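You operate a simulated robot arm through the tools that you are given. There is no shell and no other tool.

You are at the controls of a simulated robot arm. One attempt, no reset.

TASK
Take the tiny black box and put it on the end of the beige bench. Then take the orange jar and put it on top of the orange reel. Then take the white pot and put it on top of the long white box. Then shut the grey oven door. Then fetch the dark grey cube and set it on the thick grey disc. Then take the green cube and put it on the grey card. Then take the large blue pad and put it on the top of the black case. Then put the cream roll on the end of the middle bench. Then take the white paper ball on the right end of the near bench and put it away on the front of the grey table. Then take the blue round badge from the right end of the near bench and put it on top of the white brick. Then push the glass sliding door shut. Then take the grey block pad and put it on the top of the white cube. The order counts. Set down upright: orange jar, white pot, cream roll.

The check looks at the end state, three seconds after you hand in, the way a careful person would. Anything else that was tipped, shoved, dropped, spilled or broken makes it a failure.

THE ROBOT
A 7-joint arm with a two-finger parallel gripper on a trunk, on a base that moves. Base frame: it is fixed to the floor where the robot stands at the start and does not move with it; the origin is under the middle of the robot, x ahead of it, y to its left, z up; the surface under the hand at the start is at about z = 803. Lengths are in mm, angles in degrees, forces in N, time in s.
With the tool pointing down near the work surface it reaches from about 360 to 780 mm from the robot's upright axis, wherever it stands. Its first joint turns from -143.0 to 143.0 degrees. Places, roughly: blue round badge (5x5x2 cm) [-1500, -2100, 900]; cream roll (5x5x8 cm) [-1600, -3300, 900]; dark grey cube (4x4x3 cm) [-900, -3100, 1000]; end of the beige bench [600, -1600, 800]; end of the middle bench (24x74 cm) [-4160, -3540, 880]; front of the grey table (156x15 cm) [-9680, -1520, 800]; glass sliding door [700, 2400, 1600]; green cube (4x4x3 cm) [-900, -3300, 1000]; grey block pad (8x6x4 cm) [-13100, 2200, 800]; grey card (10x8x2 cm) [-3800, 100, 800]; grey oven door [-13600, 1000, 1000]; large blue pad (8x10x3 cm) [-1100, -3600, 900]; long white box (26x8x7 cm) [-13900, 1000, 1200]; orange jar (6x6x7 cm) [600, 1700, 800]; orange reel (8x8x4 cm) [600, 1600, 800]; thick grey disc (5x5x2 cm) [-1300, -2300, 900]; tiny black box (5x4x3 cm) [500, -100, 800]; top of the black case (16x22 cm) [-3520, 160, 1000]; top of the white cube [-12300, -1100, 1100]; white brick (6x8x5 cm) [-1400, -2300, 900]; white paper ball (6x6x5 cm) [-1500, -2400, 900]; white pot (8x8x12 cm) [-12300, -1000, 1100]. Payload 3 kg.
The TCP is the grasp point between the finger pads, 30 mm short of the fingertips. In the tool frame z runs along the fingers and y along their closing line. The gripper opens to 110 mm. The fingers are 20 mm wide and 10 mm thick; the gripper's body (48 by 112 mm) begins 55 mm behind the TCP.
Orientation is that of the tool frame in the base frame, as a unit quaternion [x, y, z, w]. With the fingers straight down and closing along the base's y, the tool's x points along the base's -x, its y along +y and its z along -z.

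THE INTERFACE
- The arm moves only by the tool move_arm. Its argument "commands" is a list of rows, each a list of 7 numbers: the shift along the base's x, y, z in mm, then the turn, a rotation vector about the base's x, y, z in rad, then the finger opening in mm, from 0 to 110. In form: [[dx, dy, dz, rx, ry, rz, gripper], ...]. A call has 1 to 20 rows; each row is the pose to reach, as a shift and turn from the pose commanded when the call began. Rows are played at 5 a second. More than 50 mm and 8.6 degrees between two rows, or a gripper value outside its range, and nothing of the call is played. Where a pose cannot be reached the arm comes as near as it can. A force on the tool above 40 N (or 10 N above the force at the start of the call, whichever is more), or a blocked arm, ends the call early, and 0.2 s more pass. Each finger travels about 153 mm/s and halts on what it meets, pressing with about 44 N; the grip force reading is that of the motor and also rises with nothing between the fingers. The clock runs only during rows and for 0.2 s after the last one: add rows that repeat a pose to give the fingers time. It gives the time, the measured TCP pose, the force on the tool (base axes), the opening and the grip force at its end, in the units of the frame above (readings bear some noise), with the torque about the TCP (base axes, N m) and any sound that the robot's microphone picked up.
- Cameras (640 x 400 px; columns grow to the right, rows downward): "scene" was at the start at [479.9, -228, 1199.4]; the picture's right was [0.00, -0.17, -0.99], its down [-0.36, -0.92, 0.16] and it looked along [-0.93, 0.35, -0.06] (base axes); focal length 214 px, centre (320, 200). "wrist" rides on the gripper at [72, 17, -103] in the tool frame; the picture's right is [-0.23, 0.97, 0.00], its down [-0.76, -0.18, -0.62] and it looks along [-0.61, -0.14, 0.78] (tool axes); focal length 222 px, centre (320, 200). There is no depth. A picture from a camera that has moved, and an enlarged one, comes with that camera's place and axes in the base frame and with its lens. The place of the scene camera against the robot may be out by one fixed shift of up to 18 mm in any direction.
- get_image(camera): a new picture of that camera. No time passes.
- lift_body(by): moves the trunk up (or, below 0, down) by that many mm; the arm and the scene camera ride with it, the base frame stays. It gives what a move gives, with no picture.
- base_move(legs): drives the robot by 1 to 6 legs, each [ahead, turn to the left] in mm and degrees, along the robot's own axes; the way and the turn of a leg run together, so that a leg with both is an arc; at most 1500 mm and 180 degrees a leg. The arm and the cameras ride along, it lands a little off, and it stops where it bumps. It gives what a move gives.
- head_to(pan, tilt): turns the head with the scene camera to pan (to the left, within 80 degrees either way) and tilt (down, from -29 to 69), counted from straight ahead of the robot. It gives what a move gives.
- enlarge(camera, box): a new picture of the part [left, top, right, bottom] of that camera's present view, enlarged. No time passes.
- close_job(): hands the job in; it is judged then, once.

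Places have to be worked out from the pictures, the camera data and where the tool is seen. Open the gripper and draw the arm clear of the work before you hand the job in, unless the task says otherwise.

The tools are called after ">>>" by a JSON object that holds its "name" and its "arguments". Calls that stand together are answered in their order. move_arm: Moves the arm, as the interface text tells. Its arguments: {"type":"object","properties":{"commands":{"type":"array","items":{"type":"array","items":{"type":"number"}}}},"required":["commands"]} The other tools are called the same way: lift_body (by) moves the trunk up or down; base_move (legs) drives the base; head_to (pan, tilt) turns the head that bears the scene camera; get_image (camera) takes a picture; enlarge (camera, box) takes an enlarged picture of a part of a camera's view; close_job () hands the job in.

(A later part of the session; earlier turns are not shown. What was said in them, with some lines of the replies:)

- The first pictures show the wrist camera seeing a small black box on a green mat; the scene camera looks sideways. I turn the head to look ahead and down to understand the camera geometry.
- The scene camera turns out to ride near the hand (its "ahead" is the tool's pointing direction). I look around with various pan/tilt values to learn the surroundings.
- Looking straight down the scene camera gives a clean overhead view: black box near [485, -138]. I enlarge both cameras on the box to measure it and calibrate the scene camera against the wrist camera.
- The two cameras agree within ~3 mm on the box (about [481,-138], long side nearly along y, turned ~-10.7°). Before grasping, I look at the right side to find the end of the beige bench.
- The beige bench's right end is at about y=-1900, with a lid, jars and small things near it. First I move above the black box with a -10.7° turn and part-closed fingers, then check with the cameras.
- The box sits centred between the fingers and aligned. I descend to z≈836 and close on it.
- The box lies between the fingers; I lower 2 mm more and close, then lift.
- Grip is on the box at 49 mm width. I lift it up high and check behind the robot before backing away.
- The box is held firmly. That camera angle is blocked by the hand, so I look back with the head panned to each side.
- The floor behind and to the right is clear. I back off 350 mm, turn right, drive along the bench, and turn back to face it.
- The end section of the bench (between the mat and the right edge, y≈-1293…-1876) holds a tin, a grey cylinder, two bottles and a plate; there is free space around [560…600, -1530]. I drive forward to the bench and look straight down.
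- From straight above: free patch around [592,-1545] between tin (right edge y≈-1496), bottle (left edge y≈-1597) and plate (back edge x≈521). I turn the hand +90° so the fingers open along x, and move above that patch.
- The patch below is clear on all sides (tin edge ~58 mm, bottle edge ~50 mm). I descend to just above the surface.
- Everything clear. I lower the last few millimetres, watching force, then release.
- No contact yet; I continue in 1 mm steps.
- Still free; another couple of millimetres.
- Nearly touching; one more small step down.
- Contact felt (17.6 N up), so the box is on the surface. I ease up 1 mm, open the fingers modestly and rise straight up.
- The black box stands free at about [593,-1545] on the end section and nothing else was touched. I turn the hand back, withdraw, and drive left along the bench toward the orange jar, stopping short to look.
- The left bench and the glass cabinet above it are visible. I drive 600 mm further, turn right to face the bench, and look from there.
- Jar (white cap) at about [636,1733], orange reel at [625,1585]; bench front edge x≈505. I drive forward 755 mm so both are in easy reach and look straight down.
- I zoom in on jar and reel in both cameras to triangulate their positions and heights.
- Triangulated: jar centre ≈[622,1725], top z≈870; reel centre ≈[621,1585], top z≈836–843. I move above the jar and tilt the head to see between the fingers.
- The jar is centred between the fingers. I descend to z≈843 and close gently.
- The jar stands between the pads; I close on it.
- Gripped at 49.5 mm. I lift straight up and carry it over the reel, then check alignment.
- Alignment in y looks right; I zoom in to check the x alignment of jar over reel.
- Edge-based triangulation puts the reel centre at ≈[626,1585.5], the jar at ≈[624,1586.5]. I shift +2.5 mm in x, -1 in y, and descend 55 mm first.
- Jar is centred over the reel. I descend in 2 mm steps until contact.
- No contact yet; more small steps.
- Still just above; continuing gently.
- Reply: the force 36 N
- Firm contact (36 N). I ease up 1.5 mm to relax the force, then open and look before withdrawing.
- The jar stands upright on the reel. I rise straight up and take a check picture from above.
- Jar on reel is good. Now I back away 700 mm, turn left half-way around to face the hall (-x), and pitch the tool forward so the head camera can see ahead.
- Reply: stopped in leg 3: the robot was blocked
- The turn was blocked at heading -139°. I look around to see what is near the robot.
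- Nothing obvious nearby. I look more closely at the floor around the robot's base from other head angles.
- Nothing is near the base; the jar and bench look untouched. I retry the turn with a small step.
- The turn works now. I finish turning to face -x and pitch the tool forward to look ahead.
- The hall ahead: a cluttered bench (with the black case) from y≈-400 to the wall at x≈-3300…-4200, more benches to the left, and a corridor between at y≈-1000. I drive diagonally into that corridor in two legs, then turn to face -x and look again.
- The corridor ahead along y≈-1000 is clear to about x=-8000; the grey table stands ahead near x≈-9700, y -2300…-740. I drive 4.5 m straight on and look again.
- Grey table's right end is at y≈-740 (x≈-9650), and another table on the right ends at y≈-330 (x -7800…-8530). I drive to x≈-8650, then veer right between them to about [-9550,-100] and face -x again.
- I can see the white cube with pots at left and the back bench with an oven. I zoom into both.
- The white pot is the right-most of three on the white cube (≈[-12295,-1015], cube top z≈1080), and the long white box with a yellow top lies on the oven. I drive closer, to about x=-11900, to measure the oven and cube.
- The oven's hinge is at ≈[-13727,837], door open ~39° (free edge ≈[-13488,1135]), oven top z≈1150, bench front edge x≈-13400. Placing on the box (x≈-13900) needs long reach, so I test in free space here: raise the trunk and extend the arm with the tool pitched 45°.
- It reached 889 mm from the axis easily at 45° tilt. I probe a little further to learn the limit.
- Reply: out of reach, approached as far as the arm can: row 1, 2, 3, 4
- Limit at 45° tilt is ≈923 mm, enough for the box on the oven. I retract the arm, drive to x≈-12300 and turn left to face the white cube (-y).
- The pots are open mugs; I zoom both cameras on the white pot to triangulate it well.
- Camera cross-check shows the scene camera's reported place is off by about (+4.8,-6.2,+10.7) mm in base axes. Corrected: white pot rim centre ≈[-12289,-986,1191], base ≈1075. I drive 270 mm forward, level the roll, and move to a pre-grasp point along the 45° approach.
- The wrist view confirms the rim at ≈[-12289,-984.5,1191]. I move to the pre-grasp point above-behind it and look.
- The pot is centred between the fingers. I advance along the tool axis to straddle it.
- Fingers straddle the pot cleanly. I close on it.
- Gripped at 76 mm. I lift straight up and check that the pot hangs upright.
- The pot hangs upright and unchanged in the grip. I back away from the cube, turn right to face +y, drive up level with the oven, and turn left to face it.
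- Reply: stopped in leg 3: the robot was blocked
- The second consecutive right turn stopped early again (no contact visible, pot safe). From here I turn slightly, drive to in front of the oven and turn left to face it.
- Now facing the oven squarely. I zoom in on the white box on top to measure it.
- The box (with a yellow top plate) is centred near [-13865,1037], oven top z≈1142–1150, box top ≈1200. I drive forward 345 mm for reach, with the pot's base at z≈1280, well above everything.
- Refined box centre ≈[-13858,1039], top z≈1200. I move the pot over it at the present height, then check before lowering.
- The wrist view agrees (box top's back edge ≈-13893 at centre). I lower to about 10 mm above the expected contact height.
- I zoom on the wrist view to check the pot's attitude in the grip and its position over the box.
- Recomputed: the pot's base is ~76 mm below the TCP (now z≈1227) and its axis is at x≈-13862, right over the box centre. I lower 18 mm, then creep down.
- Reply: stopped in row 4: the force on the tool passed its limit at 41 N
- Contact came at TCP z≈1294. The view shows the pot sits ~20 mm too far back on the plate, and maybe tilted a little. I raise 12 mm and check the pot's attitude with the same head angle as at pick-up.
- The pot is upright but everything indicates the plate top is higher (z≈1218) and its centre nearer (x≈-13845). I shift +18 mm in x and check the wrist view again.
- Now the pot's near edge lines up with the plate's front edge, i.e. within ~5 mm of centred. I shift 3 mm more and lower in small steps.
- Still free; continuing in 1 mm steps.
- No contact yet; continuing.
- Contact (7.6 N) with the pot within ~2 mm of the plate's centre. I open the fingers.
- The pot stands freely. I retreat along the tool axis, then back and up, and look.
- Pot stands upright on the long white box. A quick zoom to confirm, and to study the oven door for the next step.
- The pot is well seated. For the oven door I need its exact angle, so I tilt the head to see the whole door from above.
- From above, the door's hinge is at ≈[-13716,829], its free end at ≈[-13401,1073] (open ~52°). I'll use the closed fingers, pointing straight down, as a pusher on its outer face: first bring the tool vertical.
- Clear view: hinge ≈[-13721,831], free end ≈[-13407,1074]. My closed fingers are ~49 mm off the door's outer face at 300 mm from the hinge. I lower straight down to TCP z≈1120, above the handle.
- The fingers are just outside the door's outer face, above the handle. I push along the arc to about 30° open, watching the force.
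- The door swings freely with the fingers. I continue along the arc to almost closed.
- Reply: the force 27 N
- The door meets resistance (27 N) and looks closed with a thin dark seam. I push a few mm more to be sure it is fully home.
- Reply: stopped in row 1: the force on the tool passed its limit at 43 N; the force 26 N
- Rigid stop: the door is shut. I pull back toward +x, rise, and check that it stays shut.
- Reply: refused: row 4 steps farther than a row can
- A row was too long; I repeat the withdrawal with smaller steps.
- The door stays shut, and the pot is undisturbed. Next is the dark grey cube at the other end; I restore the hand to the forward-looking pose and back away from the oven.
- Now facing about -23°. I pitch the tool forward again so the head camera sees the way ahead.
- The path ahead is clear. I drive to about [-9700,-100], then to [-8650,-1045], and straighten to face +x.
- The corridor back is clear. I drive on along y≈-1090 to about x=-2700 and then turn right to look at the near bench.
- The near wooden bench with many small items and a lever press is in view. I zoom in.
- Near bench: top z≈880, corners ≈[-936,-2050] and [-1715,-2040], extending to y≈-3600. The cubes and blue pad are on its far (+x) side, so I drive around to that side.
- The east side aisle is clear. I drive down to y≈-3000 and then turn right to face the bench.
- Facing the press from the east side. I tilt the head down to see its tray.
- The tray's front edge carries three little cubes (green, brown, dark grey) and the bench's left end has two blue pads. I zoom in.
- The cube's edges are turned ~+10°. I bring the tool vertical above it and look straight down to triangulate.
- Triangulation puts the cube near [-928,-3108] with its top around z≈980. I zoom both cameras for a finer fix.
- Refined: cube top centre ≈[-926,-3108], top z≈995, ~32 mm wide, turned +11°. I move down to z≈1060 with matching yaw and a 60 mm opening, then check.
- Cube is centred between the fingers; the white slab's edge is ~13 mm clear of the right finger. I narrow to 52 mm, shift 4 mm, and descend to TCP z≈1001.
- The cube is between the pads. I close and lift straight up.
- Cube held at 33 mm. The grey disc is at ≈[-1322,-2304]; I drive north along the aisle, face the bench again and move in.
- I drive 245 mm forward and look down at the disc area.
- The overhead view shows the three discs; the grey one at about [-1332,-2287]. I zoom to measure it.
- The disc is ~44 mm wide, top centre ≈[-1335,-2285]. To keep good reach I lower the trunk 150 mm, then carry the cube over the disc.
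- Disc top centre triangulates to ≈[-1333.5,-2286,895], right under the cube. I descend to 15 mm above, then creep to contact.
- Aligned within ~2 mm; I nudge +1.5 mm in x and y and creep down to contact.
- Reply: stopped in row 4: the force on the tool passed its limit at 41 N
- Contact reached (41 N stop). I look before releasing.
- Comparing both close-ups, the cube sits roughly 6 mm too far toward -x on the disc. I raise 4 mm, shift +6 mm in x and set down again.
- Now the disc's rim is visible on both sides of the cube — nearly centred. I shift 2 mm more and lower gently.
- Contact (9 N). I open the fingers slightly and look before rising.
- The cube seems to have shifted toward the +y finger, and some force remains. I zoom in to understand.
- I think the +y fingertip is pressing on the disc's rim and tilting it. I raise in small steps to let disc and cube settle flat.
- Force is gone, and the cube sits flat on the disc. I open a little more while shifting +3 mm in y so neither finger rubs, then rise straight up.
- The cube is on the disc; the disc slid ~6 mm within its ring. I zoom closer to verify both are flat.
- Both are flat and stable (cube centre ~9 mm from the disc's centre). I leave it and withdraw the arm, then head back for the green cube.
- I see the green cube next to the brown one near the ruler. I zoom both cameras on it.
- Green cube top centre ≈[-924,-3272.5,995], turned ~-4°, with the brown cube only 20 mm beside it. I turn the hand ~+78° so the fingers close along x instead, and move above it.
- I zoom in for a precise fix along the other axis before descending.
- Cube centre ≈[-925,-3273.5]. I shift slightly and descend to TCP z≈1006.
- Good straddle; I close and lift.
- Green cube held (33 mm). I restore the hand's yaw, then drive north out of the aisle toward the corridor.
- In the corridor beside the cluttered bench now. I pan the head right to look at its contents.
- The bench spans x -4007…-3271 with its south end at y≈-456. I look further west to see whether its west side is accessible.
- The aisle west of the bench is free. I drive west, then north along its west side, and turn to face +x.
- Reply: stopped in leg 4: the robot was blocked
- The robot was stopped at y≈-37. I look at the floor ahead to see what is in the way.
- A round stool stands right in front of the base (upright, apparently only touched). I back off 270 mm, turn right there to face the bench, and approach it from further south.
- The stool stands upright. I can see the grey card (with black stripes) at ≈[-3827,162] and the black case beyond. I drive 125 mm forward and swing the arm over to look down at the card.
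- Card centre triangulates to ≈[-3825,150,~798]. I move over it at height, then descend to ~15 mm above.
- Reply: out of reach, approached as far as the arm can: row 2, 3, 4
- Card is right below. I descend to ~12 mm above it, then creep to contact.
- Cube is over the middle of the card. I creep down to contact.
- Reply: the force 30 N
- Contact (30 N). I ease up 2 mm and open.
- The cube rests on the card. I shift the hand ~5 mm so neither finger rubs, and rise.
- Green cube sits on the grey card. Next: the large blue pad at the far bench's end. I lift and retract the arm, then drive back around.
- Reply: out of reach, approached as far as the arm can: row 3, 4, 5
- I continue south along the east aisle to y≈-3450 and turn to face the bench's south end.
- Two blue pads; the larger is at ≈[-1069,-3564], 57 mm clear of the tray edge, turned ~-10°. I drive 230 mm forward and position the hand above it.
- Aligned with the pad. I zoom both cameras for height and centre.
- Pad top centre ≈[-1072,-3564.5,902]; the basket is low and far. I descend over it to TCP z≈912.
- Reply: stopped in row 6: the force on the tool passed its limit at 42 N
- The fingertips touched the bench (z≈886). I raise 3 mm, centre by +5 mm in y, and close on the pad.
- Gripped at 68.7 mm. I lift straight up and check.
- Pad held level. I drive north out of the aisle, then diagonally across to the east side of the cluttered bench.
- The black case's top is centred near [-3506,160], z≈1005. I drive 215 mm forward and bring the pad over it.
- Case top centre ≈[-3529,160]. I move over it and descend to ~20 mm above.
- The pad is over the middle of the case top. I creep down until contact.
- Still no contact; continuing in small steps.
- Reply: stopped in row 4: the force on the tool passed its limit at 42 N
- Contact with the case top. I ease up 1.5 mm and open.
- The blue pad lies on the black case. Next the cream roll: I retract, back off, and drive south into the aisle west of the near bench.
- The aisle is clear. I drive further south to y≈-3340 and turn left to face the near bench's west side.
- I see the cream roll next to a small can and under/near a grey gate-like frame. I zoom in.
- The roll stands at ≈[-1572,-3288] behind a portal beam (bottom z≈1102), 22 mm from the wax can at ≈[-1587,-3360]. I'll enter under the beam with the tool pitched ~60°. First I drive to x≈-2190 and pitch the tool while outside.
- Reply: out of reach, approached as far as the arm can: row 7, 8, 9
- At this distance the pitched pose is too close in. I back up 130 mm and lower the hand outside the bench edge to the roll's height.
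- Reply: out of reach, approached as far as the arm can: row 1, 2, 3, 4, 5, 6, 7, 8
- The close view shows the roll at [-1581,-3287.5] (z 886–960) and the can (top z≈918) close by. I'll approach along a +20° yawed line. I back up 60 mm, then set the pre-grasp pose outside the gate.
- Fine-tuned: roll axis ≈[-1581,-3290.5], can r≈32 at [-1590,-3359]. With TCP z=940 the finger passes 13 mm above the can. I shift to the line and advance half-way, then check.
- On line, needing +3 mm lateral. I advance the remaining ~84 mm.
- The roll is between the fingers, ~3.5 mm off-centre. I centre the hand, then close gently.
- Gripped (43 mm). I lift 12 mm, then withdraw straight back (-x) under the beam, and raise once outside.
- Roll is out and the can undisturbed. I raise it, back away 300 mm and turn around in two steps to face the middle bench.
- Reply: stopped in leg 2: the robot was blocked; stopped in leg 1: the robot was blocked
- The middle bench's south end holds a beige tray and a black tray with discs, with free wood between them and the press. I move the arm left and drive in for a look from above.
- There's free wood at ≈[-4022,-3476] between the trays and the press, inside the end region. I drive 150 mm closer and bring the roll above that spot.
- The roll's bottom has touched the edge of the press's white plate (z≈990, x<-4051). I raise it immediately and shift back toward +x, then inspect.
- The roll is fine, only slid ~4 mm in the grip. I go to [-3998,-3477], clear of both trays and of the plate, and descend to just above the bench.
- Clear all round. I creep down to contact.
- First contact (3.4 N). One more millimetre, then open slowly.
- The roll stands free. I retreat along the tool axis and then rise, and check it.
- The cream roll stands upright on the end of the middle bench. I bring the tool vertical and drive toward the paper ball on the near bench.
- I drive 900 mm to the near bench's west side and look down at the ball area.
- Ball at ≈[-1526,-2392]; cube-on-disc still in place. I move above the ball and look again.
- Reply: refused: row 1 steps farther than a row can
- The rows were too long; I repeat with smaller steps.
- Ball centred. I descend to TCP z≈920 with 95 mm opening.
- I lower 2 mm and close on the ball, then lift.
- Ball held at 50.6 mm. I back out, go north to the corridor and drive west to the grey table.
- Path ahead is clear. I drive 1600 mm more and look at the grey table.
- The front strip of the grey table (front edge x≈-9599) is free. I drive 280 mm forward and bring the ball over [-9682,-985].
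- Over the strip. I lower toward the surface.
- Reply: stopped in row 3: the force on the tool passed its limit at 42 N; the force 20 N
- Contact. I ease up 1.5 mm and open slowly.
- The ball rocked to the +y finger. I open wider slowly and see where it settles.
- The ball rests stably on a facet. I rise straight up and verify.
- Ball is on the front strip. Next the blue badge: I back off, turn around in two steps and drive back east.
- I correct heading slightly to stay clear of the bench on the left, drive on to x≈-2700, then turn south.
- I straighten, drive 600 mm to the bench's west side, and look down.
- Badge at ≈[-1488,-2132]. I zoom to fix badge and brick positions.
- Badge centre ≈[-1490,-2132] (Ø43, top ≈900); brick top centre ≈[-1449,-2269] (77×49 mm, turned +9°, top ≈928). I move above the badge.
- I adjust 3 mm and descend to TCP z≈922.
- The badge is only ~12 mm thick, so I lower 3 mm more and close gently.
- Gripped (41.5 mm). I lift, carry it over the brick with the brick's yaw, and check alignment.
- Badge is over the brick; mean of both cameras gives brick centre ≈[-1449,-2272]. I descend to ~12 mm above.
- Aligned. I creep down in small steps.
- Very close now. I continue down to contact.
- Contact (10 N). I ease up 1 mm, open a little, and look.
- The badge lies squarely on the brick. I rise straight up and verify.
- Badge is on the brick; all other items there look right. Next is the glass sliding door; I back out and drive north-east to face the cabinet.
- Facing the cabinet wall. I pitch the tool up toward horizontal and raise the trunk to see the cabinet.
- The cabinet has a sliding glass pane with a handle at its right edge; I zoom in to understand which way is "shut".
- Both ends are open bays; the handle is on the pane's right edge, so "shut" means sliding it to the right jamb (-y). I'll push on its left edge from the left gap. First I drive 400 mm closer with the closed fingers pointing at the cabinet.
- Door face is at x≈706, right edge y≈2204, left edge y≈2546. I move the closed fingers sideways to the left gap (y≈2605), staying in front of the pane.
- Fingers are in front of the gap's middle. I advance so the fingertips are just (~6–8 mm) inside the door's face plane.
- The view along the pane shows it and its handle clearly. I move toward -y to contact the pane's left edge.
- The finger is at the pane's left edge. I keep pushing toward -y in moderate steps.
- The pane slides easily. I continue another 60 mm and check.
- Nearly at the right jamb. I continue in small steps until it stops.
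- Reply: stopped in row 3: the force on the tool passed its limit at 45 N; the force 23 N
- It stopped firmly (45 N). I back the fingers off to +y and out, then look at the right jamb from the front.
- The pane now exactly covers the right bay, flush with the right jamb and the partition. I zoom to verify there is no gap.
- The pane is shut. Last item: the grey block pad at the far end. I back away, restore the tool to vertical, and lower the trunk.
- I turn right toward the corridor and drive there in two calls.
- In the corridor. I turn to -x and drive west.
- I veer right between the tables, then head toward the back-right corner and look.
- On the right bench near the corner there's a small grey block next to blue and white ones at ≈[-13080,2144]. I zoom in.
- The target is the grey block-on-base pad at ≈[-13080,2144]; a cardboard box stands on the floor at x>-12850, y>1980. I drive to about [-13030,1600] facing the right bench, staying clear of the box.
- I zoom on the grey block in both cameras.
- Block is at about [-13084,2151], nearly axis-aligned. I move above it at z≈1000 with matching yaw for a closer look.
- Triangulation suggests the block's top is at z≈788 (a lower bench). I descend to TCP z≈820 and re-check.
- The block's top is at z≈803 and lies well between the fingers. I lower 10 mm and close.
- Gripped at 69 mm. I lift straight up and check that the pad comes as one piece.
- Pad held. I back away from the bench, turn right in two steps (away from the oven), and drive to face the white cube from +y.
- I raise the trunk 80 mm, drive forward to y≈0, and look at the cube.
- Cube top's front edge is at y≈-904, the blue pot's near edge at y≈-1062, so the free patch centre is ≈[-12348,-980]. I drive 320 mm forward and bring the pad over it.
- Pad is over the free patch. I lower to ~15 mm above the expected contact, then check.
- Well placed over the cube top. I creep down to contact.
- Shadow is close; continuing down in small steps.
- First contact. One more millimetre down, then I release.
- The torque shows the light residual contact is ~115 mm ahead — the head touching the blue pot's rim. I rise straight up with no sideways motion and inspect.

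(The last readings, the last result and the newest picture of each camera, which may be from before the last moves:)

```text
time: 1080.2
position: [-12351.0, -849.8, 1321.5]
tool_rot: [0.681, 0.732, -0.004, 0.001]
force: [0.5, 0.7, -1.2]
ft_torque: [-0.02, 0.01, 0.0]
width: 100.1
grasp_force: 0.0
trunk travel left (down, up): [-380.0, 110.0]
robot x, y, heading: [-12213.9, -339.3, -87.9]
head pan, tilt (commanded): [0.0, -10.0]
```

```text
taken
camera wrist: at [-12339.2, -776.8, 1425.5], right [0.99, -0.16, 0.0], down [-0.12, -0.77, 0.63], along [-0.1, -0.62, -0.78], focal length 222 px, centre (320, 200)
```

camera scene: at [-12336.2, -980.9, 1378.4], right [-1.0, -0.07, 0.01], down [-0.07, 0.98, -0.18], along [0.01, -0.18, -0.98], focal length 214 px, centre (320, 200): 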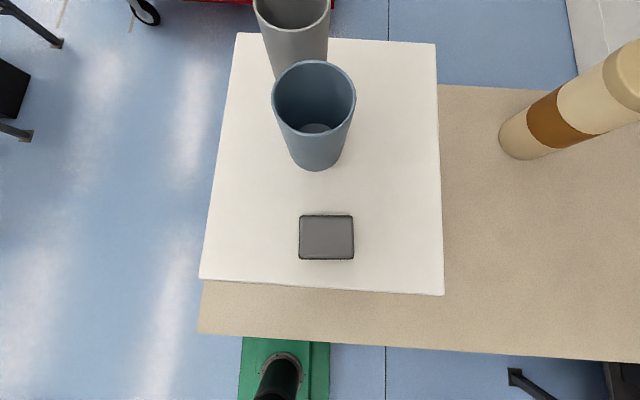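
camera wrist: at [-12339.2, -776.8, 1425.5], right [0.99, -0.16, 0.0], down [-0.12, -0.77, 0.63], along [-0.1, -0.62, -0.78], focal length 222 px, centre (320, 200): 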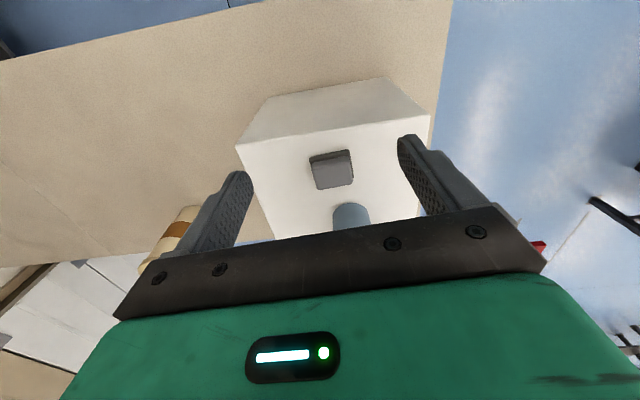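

Pad on the cube, both remaining pots upright and in place. All twelve steps are done; before handing in I back away and take a last look at the oven and pot.

>>> {"name": "base_move", "arguments": {"legs": [[-350, 0], [0, -90]]}}

>>> {"name": "base_move", "arguments": {"legs": [[0, -35]]}}

```text
time: 1086.3
position: [-12747.6, 132.8, 1321.7]
tool_rot: [0.999, 0.043, -0.003, -0.002]
force: [-0.5, 0.6, -0.5]
ft_torque: [0.03, -0.05, 0.02]
width: 99.9
grasp_force: 0.1
trunk travel left (down, up): [-380.0, 110.0]
robot x, y, heading: [-12228.8, -55.7, -176.5]
head pan, tilt (commanded): [0.0, -10.0]
```

```text
time: 1088.4
position: [-12543.5, 395.0, 1322.2]
tool_rot: [0.966, -0.258, -0.003, -0.003]
force: [1.3, -0.7, 0.0]
ft_torque: [0.0, -0.02, 0.01]
width: 99.8
grasp_force: 0.0
trunk travel left (down, up): [-380.0, 110.0]
robot x, y, heading: [-12236.6, -72.1, 148.4]
head pan, tilt (commanded): [0.0, -10.0]
```

I pitch the tool to look ahead at the oven.

>>> {"name": "move_arm", "arguments": {"commands": [[0, 0, 0, 0.068, 0.111, 0, 100], [0, 0, 0, 0.136, 0.222, 0, 100], [0, 0, 0, 0.204, 0.333, 0, 100], [0, 0, 0, 0.272, 0.444, 0, 100], [0, 0, 0, 0.34, 0.554, 0, 100]]}}

>>> {"name": "head_to", "arguments": {"pan": 0, "tilt": -25}}

>>> {"name": "get_image", "arguments": {"camera": "scene"}}

>>> {"name": "enlarge", "arguments": {"camera": "scene", "box": [180, 60, 400, 200]}}

```text
time: 1089.6
position: [-12542.7, 394.8, 1322.4]
tool_rot: [0.914, -0.245, -0.309, -0.095]
force: [-0.1, 1.3, -0.4]
ft_torque: [-0.01, -0.03, 0.0]
width: 99.8
grasp_force: 0.0
trunk travel left (down, up): [-380.0, 110.0]
robot x, y, heading: [-12237.8, -72.2, 148.7]
head pan, tilt (commanded): [0.0, -10.0]
```

```text
time: 1090.4
position: [-12543.8, 395.4, 1323.8]
tool_rot: [0.914, -0.245, -0.308, -0.095]
force: [-0.1, -0.6, -1.0]
ft_torque: [0.02, -0.04, -0.01]
width: 100.0
grasp_force: 0.0
trunk travel left (down, up): [-380.0, 110.0]
robot x, y, heading: [-12235.3, -72.8, 148.4]
head pan, tilt (commanded): [0.0, -25.0]
```

```text
taken
camera scene: at [-12608.8, 425.7, 1468.4], right [0.51, 0.86, 0.02], down [0.41, -0.22, -0.89], along [-0.76, 0.46, -0.46], focal length 214 px, centre (320, 200)
```

scene: 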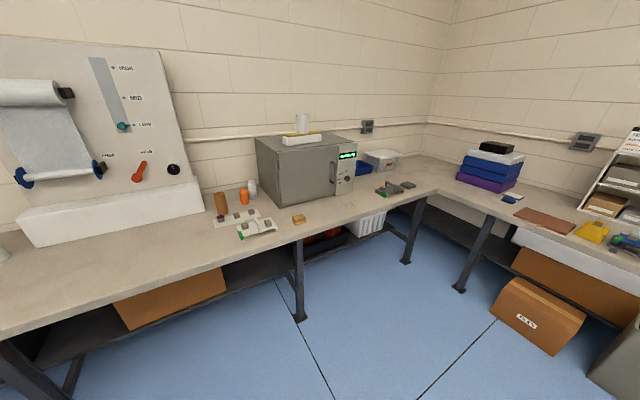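

```text
2.86 times, centred on (290, 130) of scene
camera zoom: at [-12608.8, 425.7, 1468.4], right [0.51, 0.86, 0.02], down [0.41, -0.22, -0.89], along [-0.76, 0.46, -0.46], focal length 613 px, centre (406, 400)
```

zoom: 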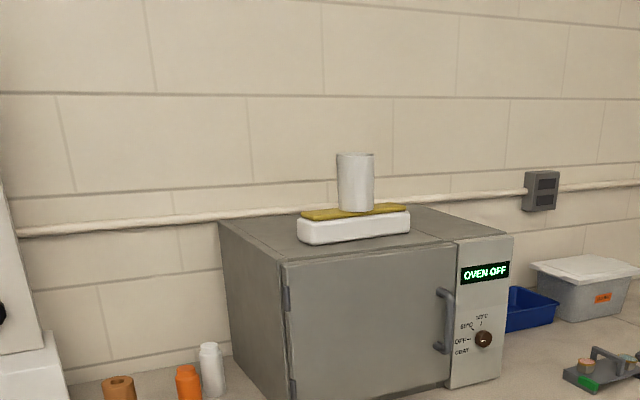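

The oven is shut and the pot stands upright on the long white box. The gripper is open and the arm is clear of all work, so I hand the job in.

>>> {"name": "close_job", "arguments": {}}

```text
The job is handed in.
```

I did all twelve steps in the order you gave and handed the job in; the check's verdict is not back yet.

| # | Step | Result |
|---|---|---|
| 1 | Tiny black box | On the end section of the beige bench |
| 2 | Orange jar | Upright on the orange reel |
| 3 | White pot | Upright on the long white box; confirmed at the end |
| 4 | Grey oven door | Shut; confirmed at the end |
| 5 | Dark grey cube | On the thick grey disc, about 9 mm off-centre |
| 6 | Green cube | On the grey card |
| 7 | Large blue pad | On top of the black case |
| 8 | Cream roll | Upright on the end of the middle bench |
| 9 | White paper ball | On the front strip of the grey table |
| 10 | Blue round badge | On top of the white brick |
| 11 | Glass sliding door | Slid to the right until it stopped |
| 12 | Grey block pad | On top of the white cube |

These points could affect the verdict:

- **Glass sliding door:** the cabinet has two bays and one pane, so "shut" could mean either end. I took the right end because the handle is on the pane's right edge. The pane now covers the right bay; the left bay is open.
- **Thick grey disc:** a fingertip dragged it about 9 mm sideways in its ring while I was setting the cube down. The cube sits flat on it.
- **Stool:** the base bumped the round stool in front of the bench with the grey card. It is still upright, but I could not tell whether it moved.
- **White plate on the middle bench press:** the cream roll touched its edge lightly, with no visible change.
- **Blue pot on the white cube:** the head seems to have touched its rim lightly while I placed the last pad. The pot looked upright and in place afterwards.
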